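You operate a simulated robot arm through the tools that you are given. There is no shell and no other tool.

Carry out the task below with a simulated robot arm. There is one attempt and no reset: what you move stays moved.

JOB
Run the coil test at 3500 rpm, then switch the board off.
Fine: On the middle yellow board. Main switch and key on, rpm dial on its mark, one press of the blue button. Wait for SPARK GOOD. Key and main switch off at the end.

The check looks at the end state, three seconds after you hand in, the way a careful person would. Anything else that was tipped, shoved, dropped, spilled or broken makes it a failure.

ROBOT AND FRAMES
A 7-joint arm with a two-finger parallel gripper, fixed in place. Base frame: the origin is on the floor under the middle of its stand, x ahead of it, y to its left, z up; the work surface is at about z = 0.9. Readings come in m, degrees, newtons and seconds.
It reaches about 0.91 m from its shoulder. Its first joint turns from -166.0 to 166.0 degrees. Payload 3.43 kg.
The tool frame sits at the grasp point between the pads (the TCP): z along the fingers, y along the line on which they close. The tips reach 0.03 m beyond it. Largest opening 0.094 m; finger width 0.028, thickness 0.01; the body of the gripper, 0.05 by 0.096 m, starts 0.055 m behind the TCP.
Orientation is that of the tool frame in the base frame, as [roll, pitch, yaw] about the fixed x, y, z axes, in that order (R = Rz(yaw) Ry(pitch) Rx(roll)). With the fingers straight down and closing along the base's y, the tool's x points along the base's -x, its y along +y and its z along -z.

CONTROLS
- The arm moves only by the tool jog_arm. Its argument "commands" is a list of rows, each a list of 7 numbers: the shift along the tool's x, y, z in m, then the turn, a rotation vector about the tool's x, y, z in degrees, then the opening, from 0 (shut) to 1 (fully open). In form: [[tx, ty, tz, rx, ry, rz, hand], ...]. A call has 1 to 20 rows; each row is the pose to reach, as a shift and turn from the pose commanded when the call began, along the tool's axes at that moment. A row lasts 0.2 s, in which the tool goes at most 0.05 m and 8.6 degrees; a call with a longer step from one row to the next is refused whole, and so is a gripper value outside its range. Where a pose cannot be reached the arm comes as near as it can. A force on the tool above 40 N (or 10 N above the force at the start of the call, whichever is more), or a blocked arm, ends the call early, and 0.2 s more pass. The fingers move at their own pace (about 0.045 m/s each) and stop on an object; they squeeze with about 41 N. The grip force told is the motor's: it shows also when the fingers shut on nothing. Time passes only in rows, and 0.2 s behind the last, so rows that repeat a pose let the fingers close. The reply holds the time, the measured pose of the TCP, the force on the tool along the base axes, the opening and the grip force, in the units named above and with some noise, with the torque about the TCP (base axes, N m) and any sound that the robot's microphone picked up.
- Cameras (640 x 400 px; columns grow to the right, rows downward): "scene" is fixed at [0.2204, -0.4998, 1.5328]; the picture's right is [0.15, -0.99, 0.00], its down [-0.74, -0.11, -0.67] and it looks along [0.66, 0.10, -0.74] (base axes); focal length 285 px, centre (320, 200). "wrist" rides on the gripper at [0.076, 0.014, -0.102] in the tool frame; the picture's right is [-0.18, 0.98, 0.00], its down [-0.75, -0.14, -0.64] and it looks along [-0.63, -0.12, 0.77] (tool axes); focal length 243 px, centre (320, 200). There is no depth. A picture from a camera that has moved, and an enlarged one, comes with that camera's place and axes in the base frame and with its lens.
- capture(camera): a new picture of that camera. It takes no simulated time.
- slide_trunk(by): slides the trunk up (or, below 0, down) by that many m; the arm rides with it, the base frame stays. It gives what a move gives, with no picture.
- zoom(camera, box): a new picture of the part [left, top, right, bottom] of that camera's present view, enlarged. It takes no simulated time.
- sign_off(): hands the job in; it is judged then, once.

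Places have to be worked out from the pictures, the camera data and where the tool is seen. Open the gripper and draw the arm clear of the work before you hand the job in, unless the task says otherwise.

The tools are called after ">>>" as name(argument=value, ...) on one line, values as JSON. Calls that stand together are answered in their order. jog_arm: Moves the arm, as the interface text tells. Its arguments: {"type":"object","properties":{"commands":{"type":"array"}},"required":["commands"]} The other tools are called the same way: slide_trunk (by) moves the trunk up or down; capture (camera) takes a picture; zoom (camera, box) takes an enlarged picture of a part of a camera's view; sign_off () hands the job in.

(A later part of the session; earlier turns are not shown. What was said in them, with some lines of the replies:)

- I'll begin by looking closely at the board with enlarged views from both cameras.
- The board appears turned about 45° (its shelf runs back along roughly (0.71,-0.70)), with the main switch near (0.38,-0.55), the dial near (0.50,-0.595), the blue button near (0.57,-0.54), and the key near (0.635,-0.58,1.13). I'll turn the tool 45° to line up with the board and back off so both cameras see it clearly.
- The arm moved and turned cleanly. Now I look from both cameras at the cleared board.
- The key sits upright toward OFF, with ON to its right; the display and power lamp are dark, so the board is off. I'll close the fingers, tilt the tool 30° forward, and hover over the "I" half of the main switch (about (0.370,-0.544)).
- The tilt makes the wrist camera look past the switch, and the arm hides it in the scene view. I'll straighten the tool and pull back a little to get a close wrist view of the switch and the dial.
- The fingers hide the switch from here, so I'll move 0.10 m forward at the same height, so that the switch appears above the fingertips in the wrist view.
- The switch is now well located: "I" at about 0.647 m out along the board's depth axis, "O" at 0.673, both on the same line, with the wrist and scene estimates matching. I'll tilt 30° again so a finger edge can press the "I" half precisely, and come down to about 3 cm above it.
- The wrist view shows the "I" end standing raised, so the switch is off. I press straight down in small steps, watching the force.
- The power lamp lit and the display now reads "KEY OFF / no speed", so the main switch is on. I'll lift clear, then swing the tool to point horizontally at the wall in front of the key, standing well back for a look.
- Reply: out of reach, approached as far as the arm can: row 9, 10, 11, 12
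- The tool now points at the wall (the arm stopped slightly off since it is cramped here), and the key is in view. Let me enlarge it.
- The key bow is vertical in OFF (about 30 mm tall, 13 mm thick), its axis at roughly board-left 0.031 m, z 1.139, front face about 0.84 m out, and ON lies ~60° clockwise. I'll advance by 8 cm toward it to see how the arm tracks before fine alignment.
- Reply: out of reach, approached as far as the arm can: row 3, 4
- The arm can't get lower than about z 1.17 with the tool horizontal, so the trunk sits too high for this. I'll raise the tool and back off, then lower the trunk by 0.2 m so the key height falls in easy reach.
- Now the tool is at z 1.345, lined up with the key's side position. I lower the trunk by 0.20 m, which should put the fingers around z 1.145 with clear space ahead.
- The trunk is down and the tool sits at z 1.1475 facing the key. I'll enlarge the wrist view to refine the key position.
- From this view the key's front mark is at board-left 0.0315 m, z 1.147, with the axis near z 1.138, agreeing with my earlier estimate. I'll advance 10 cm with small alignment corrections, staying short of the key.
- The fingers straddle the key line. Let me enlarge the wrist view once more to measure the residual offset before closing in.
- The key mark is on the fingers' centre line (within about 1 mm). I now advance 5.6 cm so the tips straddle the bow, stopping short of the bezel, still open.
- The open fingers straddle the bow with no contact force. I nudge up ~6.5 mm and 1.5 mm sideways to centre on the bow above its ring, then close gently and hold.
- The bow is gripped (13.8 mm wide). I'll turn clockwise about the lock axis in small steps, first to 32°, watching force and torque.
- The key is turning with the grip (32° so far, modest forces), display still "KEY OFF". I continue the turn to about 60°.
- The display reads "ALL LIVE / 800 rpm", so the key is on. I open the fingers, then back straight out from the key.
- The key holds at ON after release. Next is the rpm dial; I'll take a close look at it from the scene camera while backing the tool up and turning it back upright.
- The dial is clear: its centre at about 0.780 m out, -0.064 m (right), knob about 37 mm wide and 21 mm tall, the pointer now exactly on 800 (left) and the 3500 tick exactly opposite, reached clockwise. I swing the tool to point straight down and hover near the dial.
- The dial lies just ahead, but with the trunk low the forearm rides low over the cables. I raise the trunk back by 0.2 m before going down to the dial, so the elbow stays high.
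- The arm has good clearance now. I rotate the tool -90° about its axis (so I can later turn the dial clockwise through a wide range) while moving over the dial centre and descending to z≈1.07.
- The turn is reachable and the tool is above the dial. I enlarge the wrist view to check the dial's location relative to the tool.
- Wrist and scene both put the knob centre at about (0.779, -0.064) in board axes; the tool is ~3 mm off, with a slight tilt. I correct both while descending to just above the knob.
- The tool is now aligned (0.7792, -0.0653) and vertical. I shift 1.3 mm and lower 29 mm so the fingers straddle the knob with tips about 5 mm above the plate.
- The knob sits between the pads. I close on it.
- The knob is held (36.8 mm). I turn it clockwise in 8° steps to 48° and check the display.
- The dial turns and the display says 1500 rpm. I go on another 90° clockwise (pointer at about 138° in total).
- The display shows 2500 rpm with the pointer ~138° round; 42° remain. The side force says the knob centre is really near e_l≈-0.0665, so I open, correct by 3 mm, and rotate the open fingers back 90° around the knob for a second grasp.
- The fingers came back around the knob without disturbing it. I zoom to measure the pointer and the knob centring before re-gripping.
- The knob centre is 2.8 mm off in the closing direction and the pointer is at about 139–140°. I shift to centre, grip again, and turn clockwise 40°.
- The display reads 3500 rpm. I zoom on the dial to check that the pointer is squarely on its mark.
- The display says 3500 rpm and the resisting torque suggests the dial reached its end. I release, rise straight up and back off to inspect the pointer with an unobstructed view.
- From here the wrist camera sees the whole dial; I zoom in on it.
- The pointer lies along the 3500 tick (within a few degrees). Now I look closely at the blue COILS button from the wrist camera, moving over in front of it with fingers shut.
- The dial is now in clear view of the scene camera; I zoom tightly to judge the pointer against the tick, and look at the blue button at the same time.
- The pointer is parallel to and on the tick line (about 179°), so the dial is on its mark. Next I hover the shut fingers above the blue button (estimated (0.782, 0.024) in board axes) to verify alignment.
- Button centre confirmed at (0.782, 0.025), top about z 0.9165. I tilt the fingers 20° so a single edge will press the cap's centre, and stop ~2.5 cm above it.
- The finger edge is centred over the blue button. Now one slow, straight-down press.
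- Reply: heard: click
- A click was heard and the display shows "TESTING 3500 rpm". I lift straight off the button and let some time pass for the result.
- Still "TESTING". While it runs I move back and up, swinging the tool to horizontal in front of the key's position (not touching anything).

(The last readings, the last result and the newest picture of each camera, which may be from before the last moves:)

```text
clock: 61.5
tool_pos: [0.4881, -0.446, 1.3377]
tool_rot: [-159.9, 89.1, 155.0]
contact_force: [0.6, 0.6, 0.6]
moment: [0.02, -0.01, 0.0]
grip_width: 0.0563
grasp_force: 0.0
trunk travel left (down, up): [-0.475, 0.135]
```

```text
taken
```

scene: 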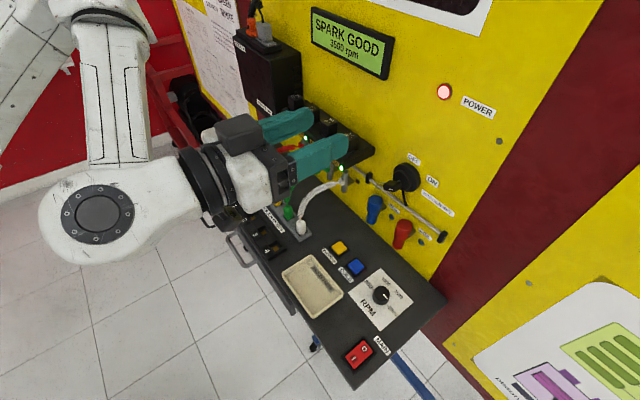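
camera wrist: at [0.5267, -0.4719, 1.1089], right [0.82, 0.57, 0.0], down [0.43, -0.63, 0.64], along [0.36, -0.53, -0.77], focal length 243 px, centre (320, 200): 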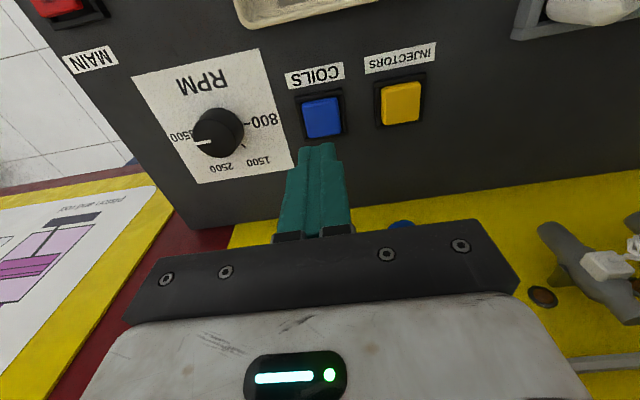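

"SPARK GOOD, 3500 rpm" is shown. Now the shutdown: I lower the trunk 0.2 m to bring the horizontal tool to the key's height.

>>> slide_trunk(by=-0.2)

>>> capture(camera="wrist")

>>> zoom(camera="scene", box=[330, 120, 460, 250])

```text
clock: 63.7
tool_pos: [0.4899, -0.4455, 1.1383]
tool_rot: [-154.8, 89.1, 160.3]
contact_force: [0.7, 0.0, -0.2]
moment: [0.0, -0.01, 0.0]
grip_width: 0.0564
grasp_force: 0.0
trunk travel left (down, up): [-0.275, 0.335]
```

```text
taken
camera wrist: at [0.4258, -0.3622, 1.0624], right [0.7, 0.69, 0.18], down [-0.54, 0.35, 0.76], along [0.47, -0.63, 0.62], focal length 243 px, centre (320, 200)
```

wrist: 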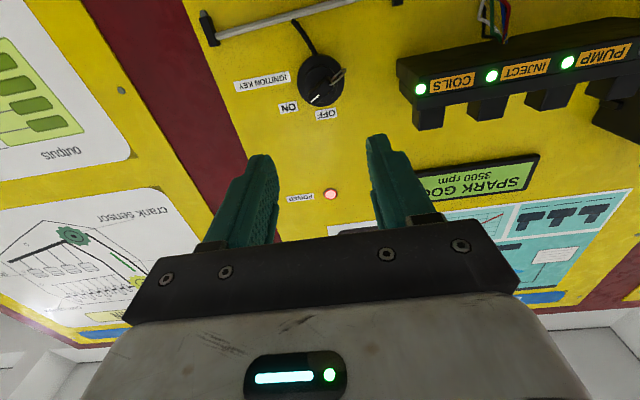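

```text
3.08 times, centred on (395, 185) of scene
camera zoom: at [0.2204, -0.4998, 1.5328], right [0.15, -0.99, 0.0], down [-0.74, -0.11, -0.67], along [0.66, 0.1, -0.74], focal length 876 px, centre (89, 246)
```

zoom: 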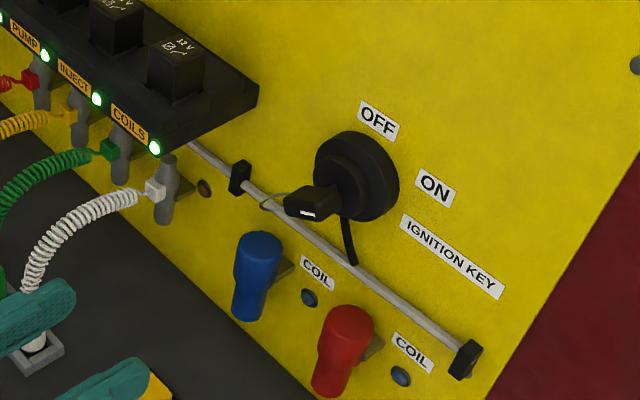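

The key is at ON with the ring end to the left. I rotate the tool +60° to match the bow and advance to about 6 cm short of the grasp for a check.

>>> jog_arm(commands=[[0.0004, -0.0004, 0.012, 0, 0, 7.5, 0.6], [0.0008, -0.0007, 0.025, 0, 0, 15, 0.6], [0.0011, -0.001, 0.04, 0, 0, 22.5, 0.6], [0.0015, -0.0014, 0.055, 0, 0, 30, 0.6], [0.0019, -0.0018, 0.07, 0, 0, 37.5, 0.6], [0.0023, -0.0021, 0.085, 0, 0, 45, 0.6], [0.0026, -0.0024, 0.1, 0, 0, 52.5, 0.6], [0.003, -0.0028, 0.11, 0, 0, 60, 0.6], [0.003, -0.0028, 0.11, 0, 0, 60, 0.6]])

>>> capture(camera="wrist")

>>> zoom(camera="wrist", box=[240, 40, 400, 180])

>>> zoom(camera="scene", box=[310, 110, 460, 250])

```text
clock: 65.7
tool_pos: [0.5652, -0.5258, 1.1338]
tool_rot: [90.9, 30.3, 45.5]
contact_force: [-0.2, -0.2, 0.6]
moment: [0.0, -0.01, 0.0]
grip_width: 0.0562
grasp_force: 0.1
trunk travel left (down, up): [-0.275, 0.335]
```

```text
taken
camera wrist: at [0.5441, -0.4005, 1.1081], right [0.25, 0.23, 0.94], down [-0.96, -0.06, 0.27], along [0.12, -0.97, 0.21], focal length 243 px, centre (320, 200)
```

wrist: 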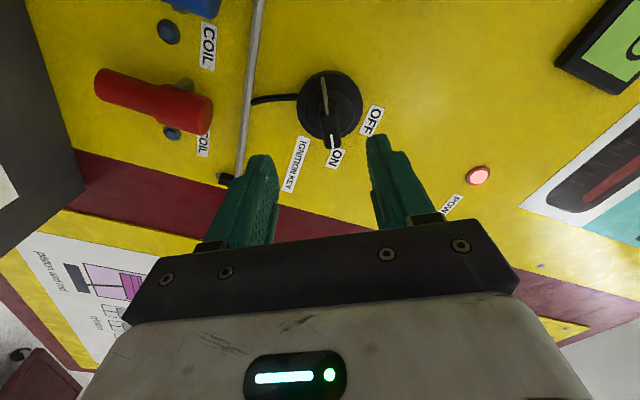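

```text
2.86 times, centred on (320, 110) of wrist
camera zoom: at [0.5441, -0.4005, 1.1081], right [0.25, 0.23, 0.94], down [-0.96, -0.06, 0.27], along [0.12, -0.97, 0.21], focal length 693 px, centre (320, 457)
```

zoom: 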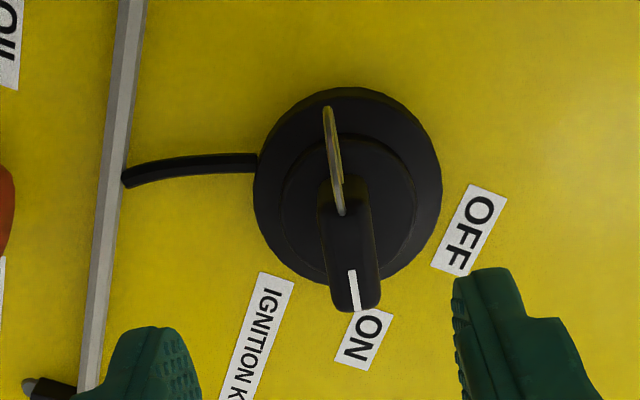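

```text
2.86 times, centred on (385, 180) of scene
camera zoom: at [0.2204, -0.4998, 1.5328], right [0.15, -0.99, 0.0], down [-0.74, -0.11, -0.67], along [0.66, 0.1, -0.74], focal length 813 px, centre (134, 257)
```

zoom: 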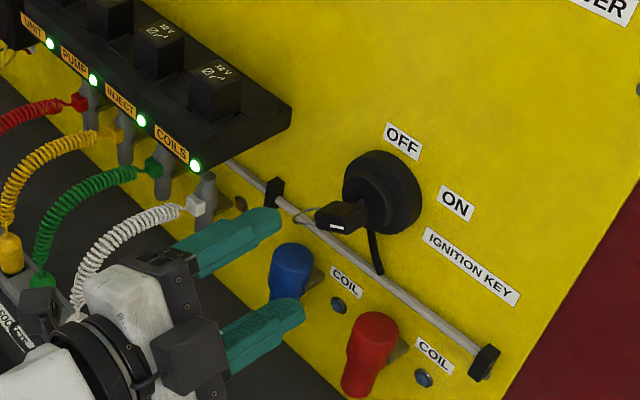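

The bow direction matches the tool (within ~0.5°), but the key lies 7 mm off in the closing direction. I correct that sideways first, then advance 6.2 cm to straddle the bow.

>>> jog_arm(commands=[[-0.002, 0.0036, 0.005, 0, 0, 0, 0.6], [-0.004, 0.0072, 0.01, 0, 0, 0, 0.6], [-0.004, 0.0072, 0.025, 0, 0, 0, 0.6], [-0.004, 0.0072, 0.04, 0, 0, 0, 0.6], [-0.004, 0.0072, 0.052, 0, 0, 0, 0.6], [-0.004, 0.0072, 0.062, 0, 0, 0, 0.6], [-0.004, 0.0072, 0.062, 0, 0, 0, 0.6]])

>>> zoom(camera="wrist", box=[220, 60, 420, 200])

>>> zoom(camera="scene", box=[310, 110, 460, 250])

```text
clock: 67.3
tool_pos: [0.6082, -0.5707, 1.1435]
tool_rot: [90.4, 30.1, 45.2]
contact_force: [-0.8, 1.2, 0.5]
moment: [0.03, 0.04, 0.03]
grip_width: 0.0565
grasp_force: 0.1
trunk travel left (down, up): [-0.275, 0.335]
```

```text
2.86 times, centred on (320, 130) of wrist
camera zoom: at [0.5877, -0.4443, 1.1185], right [0.24, 0.23, 0.94], down [-0.96, -0.06, 0.26], along [0.11, -0.97, 0.21], focal length 693 px, centre (320, 400)
```

zoom: 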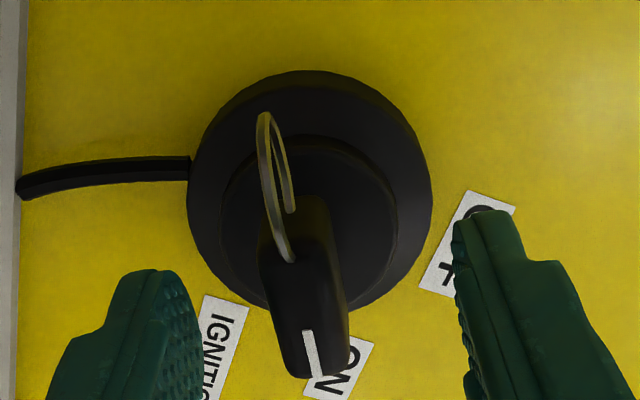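

```text
2.86 times, centred on (385, 180) of scene
camera zoom: at [0.2204, -0.4998, 1.5328], right [0.15, -0.99, 0.0], down [-0.74, -0.11, -0.67], along [0.66, 0.1, -0.74], focal length 813 px, centre (134, 257)
```

zoom: 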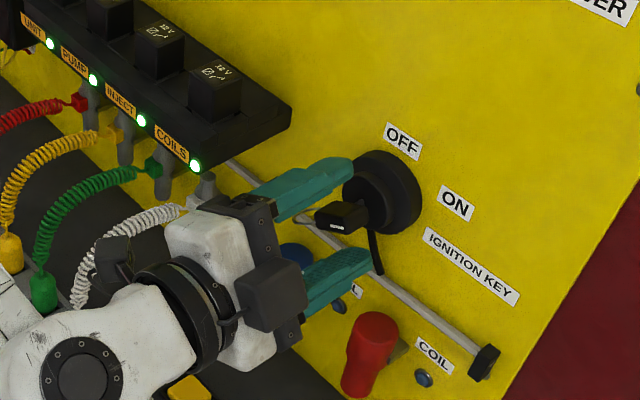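

The fingers straddle the bow with no contact. A 2 mm trim toward the axis, then I close on the key.

>>> jog_arm(commands=[[0.002, -0.0013, 0, 0, 0, 0, 0.6], [0.002, -0.0013, 0, 0, 0, 0, 0.4], [0.002, -0.0013, 0, 0, 0, 0, 0.2], [0.002, -0.0013, 0, 0, 0, 0, 0], [0.002, -0.0013, 0, 0, 0, 0, 0], [0.002, -0.0013, 0, 0, 0, 0, 0], [0.002, -0.0013, 0, 0, 0, 0, 0]])

>>> zoom(camera="wrist", box=[220, 60, 420, 200])

```text
clock: 68.9
tool_pos: [0.6094, -0.569, 1.1415]
tool_rot: [90.6, 30.0, 45.1]
contact_force: [-5.8, -2.0, -13.5]
moment: [-0.47, -0.44, 0.27]
grip_width: 0.0138
grasp_force: 44.9
trunk travel left (down, up): [-0.275, 0.335]
```

```text
2.86 times, centred on (320, 130) of wrist
camera zoom: at [0.5879, -0.4438, 1.1159], right [0.24, 0.23, 0.94], down [-0.96, -0.06, 0.26], along [0.11, -0.97, 0.21], focal length 693 px, centre (320, 400)
```

zoom: 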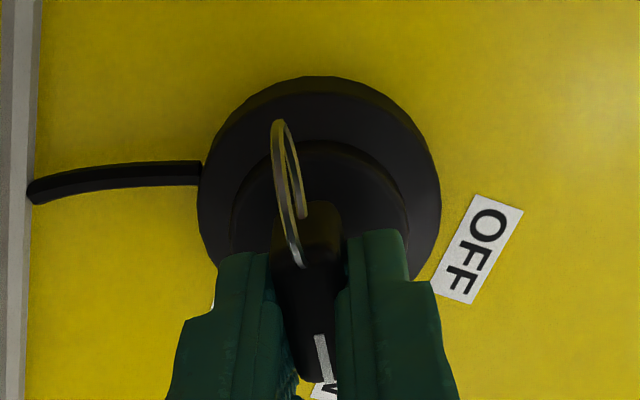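

The key is gripped (13.8 mm). I turn it back counter-clockwise 60° about the lock axis toward OFF, with a small offset to relieve the side force.

>>> jog_arm(commands=[[0, -0.0014, 0, 0, 0, -8, 0], [0.0002, -0.0009, 0, 0, 0, -16, 0], [0.0004, -0.0004, 0, 0, 0, -24, 0], [0.0006, 0.0001, 0, 0, 0, -32, 0], [0.0009, 0.0006, 0, 0, 0, -40, 0], [0.0013, 0.001, 0, 0, 0, -48, 0], [0.0018, 0.0013, 0, 0, 0, -56, 0], [0.002, 0.0015, 0, 0, 0, -60, 0], [0.002, 0.0015, 0, 0, 0, -60, 0]])

>>> capture(camera="scene")

>>> zoom(camera="wrist", box=[220, 60, 420, 200])

```text
clock: 70.9
tool_pos: [0.6096, -0.5675, 1.1425]
tool_rot: [-142.8, 89.6, 172.3]
contact_force: [-10.2, -0.8, -13.5]
moment: [-0.56, -0.84, 0.04]
grip_width: 0.0142
grasp_force: 44.4
trunk travel left (down, up): [-0.275, 0.335]
```

```text
taken
```

scene: 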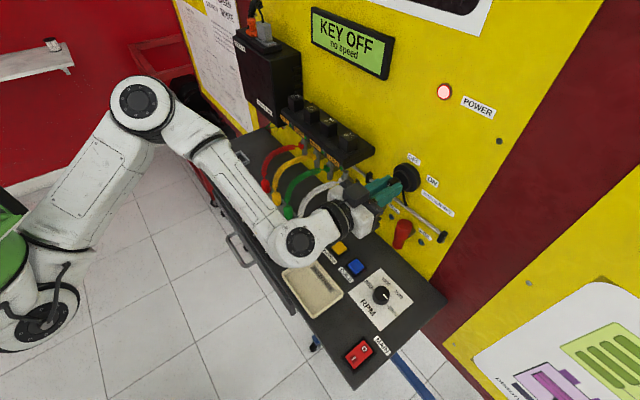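

```text
2.86 times, centred on (320, 130) of wrist
camera zoom: at [0.5475, -0.4838, 1.0667], right [0.7, 0.69, 0.18], down [-0.55, 0.35, 0.76], along [0.46, -0.63, 0.63], focal length 693 px, centre (320, 400)
```

zoom: 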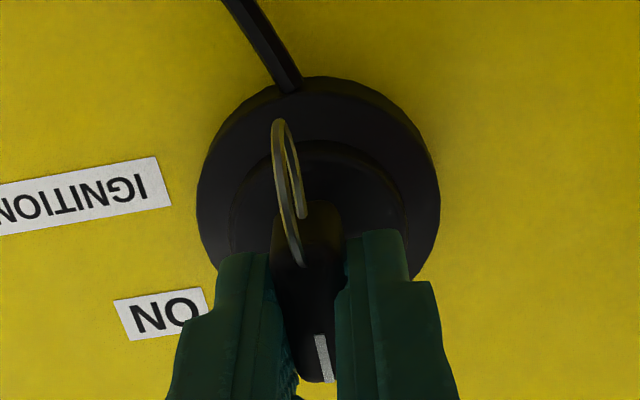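

"KEY OFF / no speed" is displayed, with the key back upright. I open and withdraw straight back, then check the key.

>>> jog_arm(commands=[[0, 0, 0, 0, 0, 0, 0.3], [0, 0, 0, 0, 0, 0, 0.6], [0, 0, 0, 0, 0, 0, 0.6], [0, 0, 0, 0, 0, 0, 0.6], [0, 0, -0.02, 0, 0, 0, 0.6], [0, 0, -0.05, 0, 0, 0, 0.6], [0, 0, -0.08, 0, 0, 0, 0.6], [0, 0, -0.11, 0, 0, 0, 0.6], [0, 0, -0.15, 0, 0, 0, 0.6], [0, 0, -0.15, 0, 0, 0, 0.6]])

>>> capture(camera="scene")

>>> zoom(camera="wrist", box=[250, 30, 400, 140])

>>> zoom(camera="scene", box=[330, 120, 460, 250])

```text
clock: 73.1
tool_pos: [0.5041, -0.4613, 1.1411]
tool_rot: [-155.3, 89.0, 159.5]
contact_force: [-0.3, 0.0, -0.2]
moment: [0.0, 0.04, -0.01]
grip_width: 0.0564
grasp_force: 0.1
trunk travel left (down, up): [-0.275, 0.335]
```

```text
taken
```

scene: 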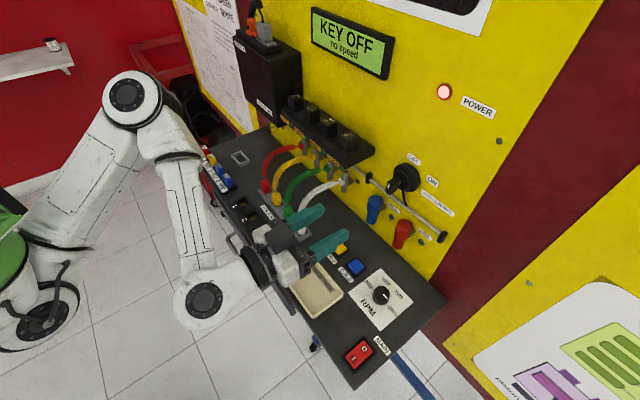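

```text
3.64 times, centred on (325, 85) of wrist
camera zoom: at [0.4413, -0.3765, 1.0661], right [0.7, 0.69, 0.18], down [-0.54, 0.35, 0.76], along [0.47, -0.63, 0.62], focal length 882 px, centre (302, 618)
```

zoom: 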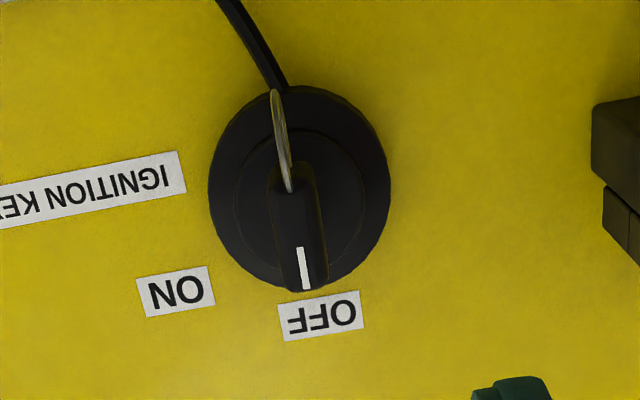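

```text
3.08 times, centred on (395, 185) of scene
camera zoom: at [0.2204, -0.4998, 1.5328], right [0.15, -0.99, 0.0], down [-0.74, -0.11, -0.67], along [0.66, 0.1, -0.74], focal length 876 px, centre (89, 246)
```

zoom: 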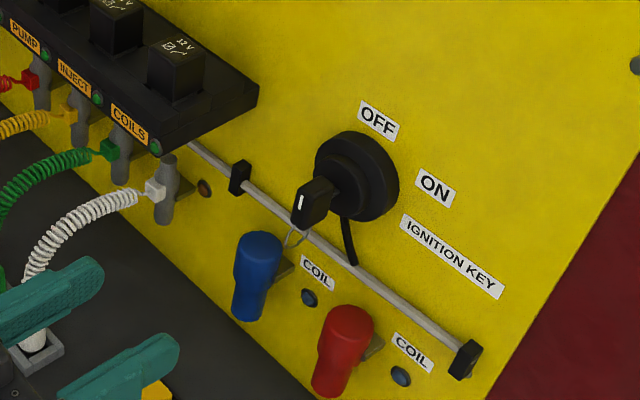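

The key rests at OFF exactly as it began. Now for the main switch: I raise the trunk 0.2 m again before swinging the tool downward.

>>> slide_trunk(by=0.2)

```text
clock: 75.3
tool_pos: [0.5058, -0.4611, 1.3401]
tool_rot: [-155.1, 89.1, 159.9]
contact_force: [-0.1, 0.1, -0.1]
moment: [-0.02, -0.03, 0.01]
grip_width: 0.0564
grasp_force: 0.0
trunk travel left (down, up): [-0.475, 0.135]
```

Now I swing the tool to straight down over the main switch area with the fingers closing, stopping at about z 1.08.

>>> jog_arm(commands=[[0.0217, -0.0129, -0.0028, 0, 7.5, 0, 0.3], [0.0433, -0.0258, -0.0057, 0, 15, 0, 0], [0.065, -0.0388, -0.0085, 0, 22.5, 0, 0], [0.0867, -0.0517, -0.0113, 0, 30, 0, 0], [0.1083, -0.0646, -0.0142, 0, 37.5, 0, 0], [0.13, -0.0775, -0.017, 0, 45, 0, 0], [0.1517, -0.0904, -0.0198, 0, 52.5, 0, 0], [0.1733, -0.1033, -0.0227, 0, 60, 0, 0], [0.195, -0.1163, -0.0255, 0, 67.5, 0, 0], [0.2167, -0.1292, -0.0283, 0, 75, 0, 0], [0.2383, -0.1421, -0.0312, 0, 82.5, 0, 0], [0.26, -0.155, -0.034, 0, 90, 0, 0], [0.26, -0.155, -0.034, 0, 90, 0, 0]])

>>> capture(camera="wrist")

>>> zoom(camera="wrist", box=[240, 20, 400, 180])

>>> capture(camera="scene")

```text
clock: 78.1
tool_pos: [0.3695, -0.5453, 1.0866]
tool_rot: [180.0, -0.1, 135.0]
contact_force: [-0.6, 0.2, -0.1]
moment: [-0.03, 0.02, -0.01]
grip_width: 0.0
grasp_force: 33.0
trunk travel left (down, up): [-0.475, 0.135]
```

```text
taken
camera wrist: at [0.3262, -0.481, 1.189], right [0.82, 0.57, 0.0], down [0.43, -0.63, 0.64], along [0.36, -0.53, -0.77], focal length 243 px, centre (320, 200)
```

wrist: 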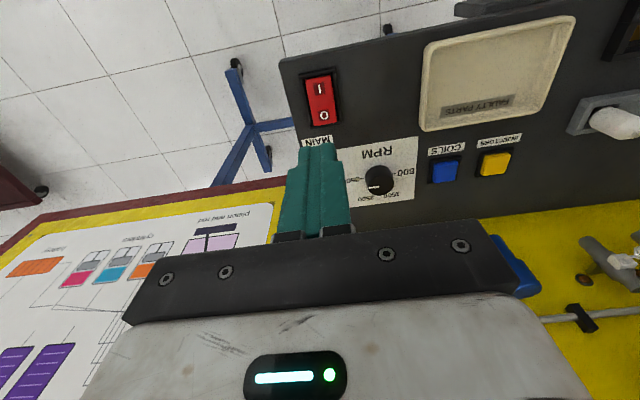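

```text
2.50 times, centred on (320, 100) of wrist
camera zoom: at [0.3262, -0.481, 1.189], right [0.82, 0.57, 0.0], down [0.43, -0.63, 0.64], along [0.36, -0.53, -0.77], focal length 606 px, centre (320, 450)
```

zoom: 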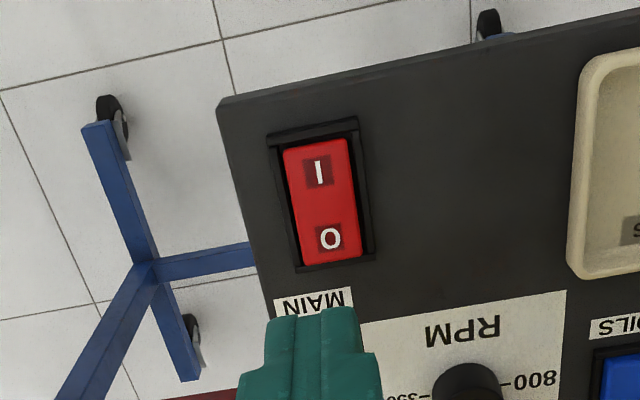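

```text
taken
```

scene: 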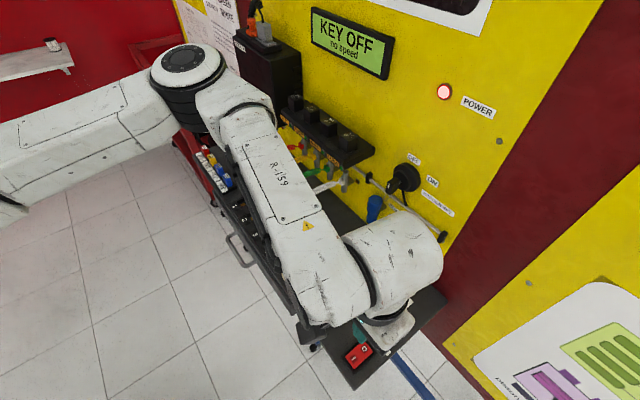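

"O" is at (0.673, -0.124), as measured before, and now stands raised. I tilt 30° and lower to ~3 cm above the "O" half, with the finger edge over it.

>>> jog_arm(commands=[[-0.005, 0, 0.02, 0, -6, 0, 0], [-0.01, 0.0002, 0.04, 0, -12, 0, 0], [-0.016, 0.0003, 0.06, 0, -18, 0, 0], [-0.021, 0.0004, 0.08, 0, -24, 0, 0], [-0.0262, 0.0005, 0.1066, 0, -30, 0, 0], [-0.0262, 0.0005, 0.1066, 0, -30, 0, 0]])

>>> zoom(camera="wrist", box=[220, 40, 420, 180])

```text
clock: 79.5
tool_pos: [0.3891, -0.5642, 0.9785]
tool_rot: [180.0, 30.0, 135.1]
contact_force: [-0.7, 0.3, 0.1]
moment: [0.02, 0.03, -0.01]
grip_width: 0.0
grasp_force: 33.2
trunk travel left (down, up): [-0.475, 0.135]
```

```text
2.86 times, centred on (320, 110) of wrist
camera zoom: at [0.3163, -0.4703, 1.0295], right [0.81, 0.58, 0.09], down [0.13, -0.33, 0.93], along [0.57, -0.74, -0.35], focal length 693 px, centre (320, 457)
```

zoom: 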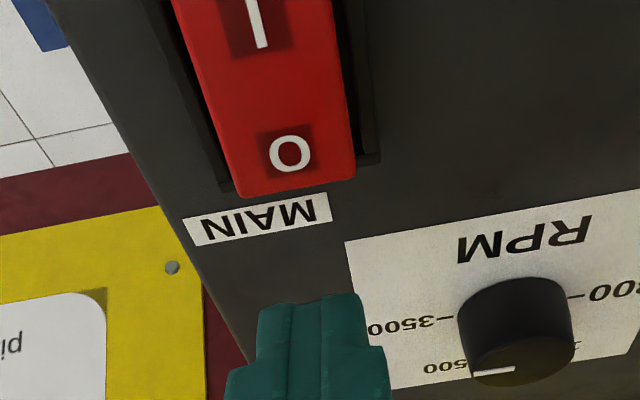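

The edge is over the "O" end (0.677 out, -0.124), which stands raised. I press straight down in small steps.

>>> jog_arm(commands=[[0.005, 0, 0.00866, 0, 0, 0, 0], [0.01, 0, 0.01732, 0, 0, 0, 0], [0.012, 0, 0.02078, 0, 0, 0, 0], [0.0135, 0, 0.02338, 0, 0, 0, 0], [0.015, 0, 0.02598, 0, 0, 0, 0], [0.0165, 0, 0.02858, 0, 0, 0, 0], [0.0175, 0, 0.0303, 0, 0, 0, 0]])

>>> capture(camera="scene")

>>> zoom(camera="wrist", box=[220, 40, 420, 180])

```text
clock: 81.1
tool_pos: [0.3889, -0.5643, 0.9446]
tool_rot: [180.0, 30.1, 135.0]
contact_force: [-0.5, -0.3, 0.6]
moment: [0.0, 0.01, -0.02]
grip_width: 0.0
grasp_force: 33.3
trunk travel left (down, up): [-0.475, 0.135]
```

```text
taken
```

scene: 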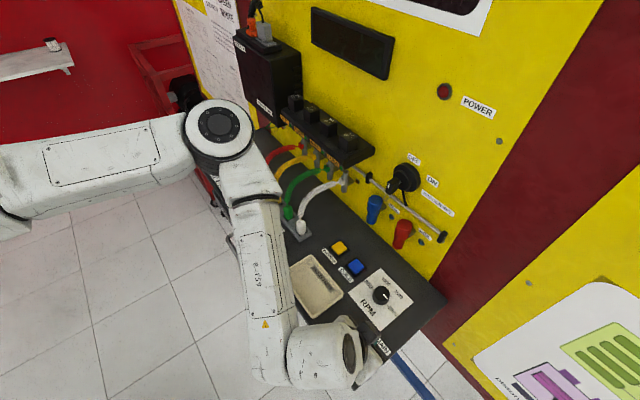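

```text
2.86 times, centred on (320, 110) of wrist
camera zoom: at [0.3165, -0.4703, 0.9953], right [0.81, 0.58, 0.09], down [0.14, -0.33, 0.93], along [0.57, -0.74, -0.35], focal length 693 px, centre (320, 457)
```

zoom: 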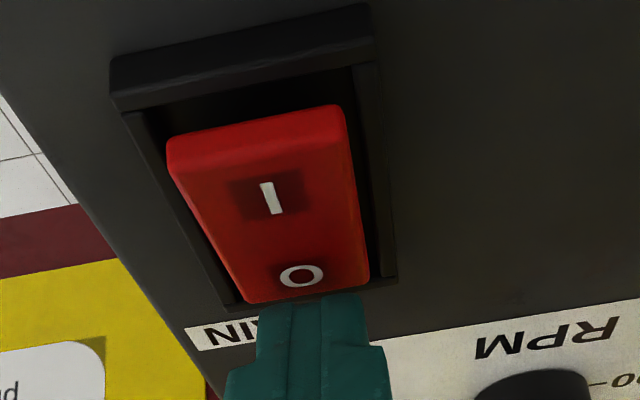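

The display and power lamp are dark and the "O" end is down: the board is off. I lift straight up, back the arm away from the board, and open the gripper.

>>> jog_arm(commands=[[-0.01, 0, -0.0173, 0, 0, 0, 0], [-0.03, 0, -0.052, 0, 0, 0, 0], [-0.05, 0, -0.0866, 0, 0, 0, 0], [-0.06, 0, -0.1039, 0, 0, 0, 0], [-0.0496, 0.015, -0.136, 0, 3.75, 0, 0], [-0.0392, 0.03, -0.168, 0, 7.5, 0, 0.3], [-0.0288, 0.045, -0.2, 0, 11.25, 0, 0.6], [-0.0184, 0.06, -0.232, 0, 15, 0, 1], [-0.008, 0.075, -0.264, 0, 18.75, 0, 1], [0.0024, 0.09, -0.296, 0, 22.5, 0, 1], [0.0128, 0.105, -0.328, 0, 26.25, 0, 1], [0.0232, 0.12, -0.36, 0, 30, 0, 1], [0.0232, 0.12, -0.36, 0, 30, 0, 1], [0.0232, 0.12, -0.36, 0, 30, 0, 1]])

>>> capture(camera="scene")

>>> capture(camera="wrist")

```text
clock: 84.1
tool_pos: [0.3329, -0.3375, 1.246]
tool_rot: [180.0, 0.0, 135.0]
contact_force: [-0.1, 0.7, 0.5]
moment: [0.01, 0.02, 0.03]
grip_width: 0.0942
grasp_force: 0.0
trunk travel left (down, up): [-0.475, 0.135]
```

```text
taken
```

scene: 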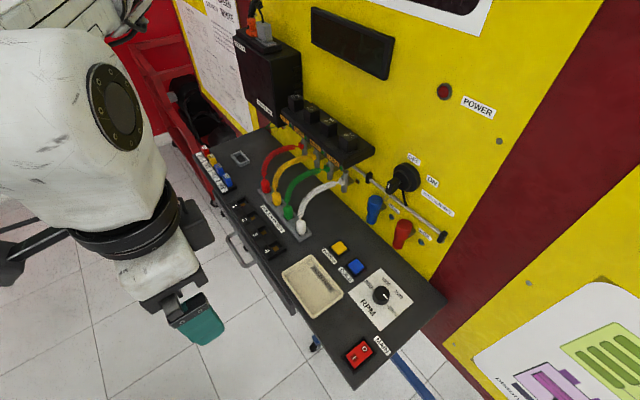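

```text
taken
camera wrist: at [0.2897, -0.273, 1.3482], right [0.82, 0.57, 0.0], down [0.43, -0.63, 0.64], along [0.36, -0.53, -0.77], focal length 243 px, centre (320, 200)
```

wrist: 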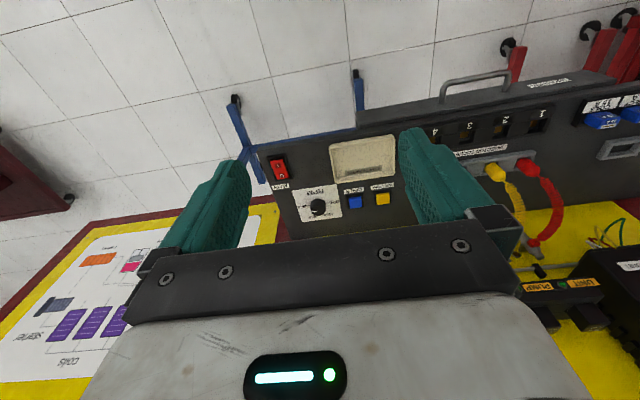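

The arm is clear with the gripper open. I take final close views of the switch, dial, key and the rest of the board before handing in.

>>> zoom(camera="scene", box=[310, 220, 470, 400])

>>> zoom(camera="scene", box=[330, 120, 460, 250])

>>> zoom(camera="scene", box=[180, 80, 360, 260])

>>> zoom(camera="scene", box=[364, 280, 400, 310])

```text
2.22 times, centred on (390, 310) of scene
camera zoom: at [0.2204, -0.4998, 1.5328], right [0.15, -0.99, 0.0], down [-0.74, -0.11, -0.67], along [0.66, 0.1, -0.74], focal length 632 px, centre (164, -44)
```

zoom: 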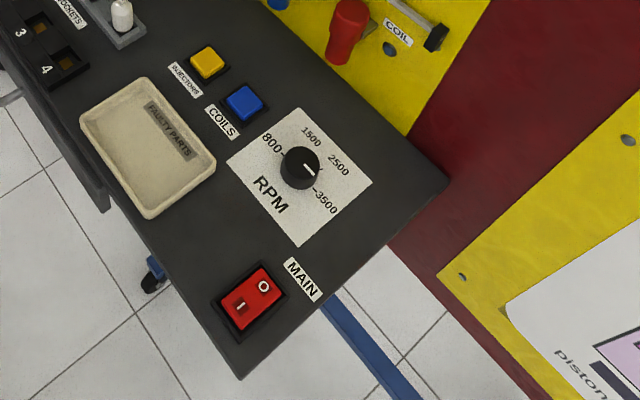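

```text
3.08 times, centred on (395, 185) of scene
camera zoom: at [0.2204, -0.4998, 1.5328], right [0.15, -0.99, 0.0], down [-0.74, -0.11, -0.67], along [0.66, 0.1, -0.74], focal length 876 px, centre (89, 246)
```

zoom: 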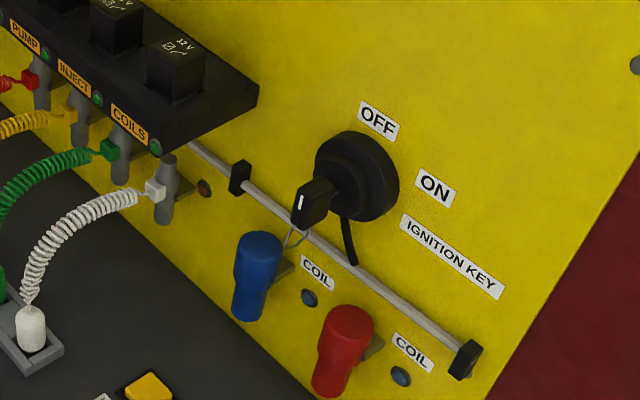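

```text
2.22 times, centred on (270, 170) of scene
camera zoom: at [0.2204, -0.4998, 1.5328], right [0.15, -0.99, 0.0], down [-0.74, -0.11, -0.67], along [0.66, 0.1, -0.74], focal length 632 px, centre (431, 267)
```

zoom: 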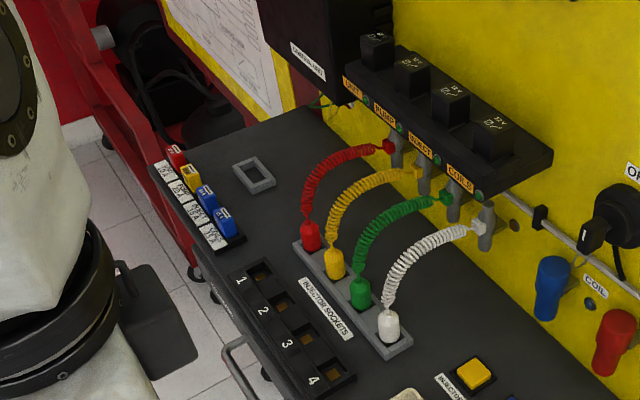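

```text
13.33 times, centred on (382, 295) of scene
camera zoom: at [0.2204, -0.4998, 1.5328], right [0.15, -0.99, 0.0], down [-0.74, -0.11, -0.67], along [0.66, 0.1, -0.74], focal length 3795 px, centre (-507, -1067)
```

zoom: 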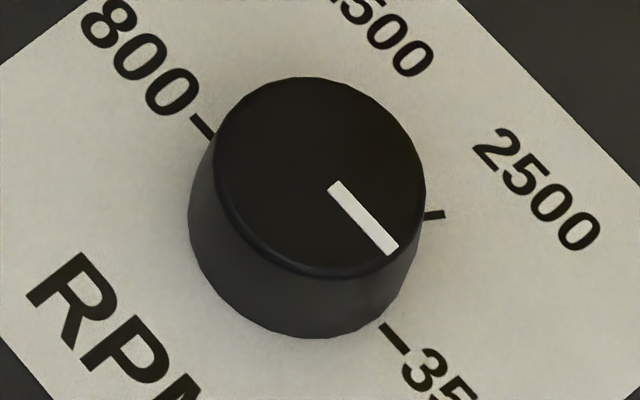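

The coil test gave SPARK GOOD at 3500 rpm. In the last pictures the key is at OFF, the main switch is down on "O", and the display and lamp are dark. The dial is still on the 3500 mark, and everything else on the board looks unmoved. The gripper is open and clear of the board, so I hand the job in.

>>> sign_off()

```text
The job is handed in.
```

The coil test at 3500 rpm is done: the display showed SPARK GOOD, and the board is now switched off.

- **Test:** With the main switch and key on, I turned the rpm dial to 3500 (within about 2° of its mark, and the display agreed). I then pressed the blue button once.
- **Shutdown:** After the result I turned the key back to OFF and pressed the main switch to "O". The display and power lamp went dark.
- **Board:** In the last pictures the dial is still on 3500, and nothing else looks moved or knocked. The arm is backed away with the gripper open.
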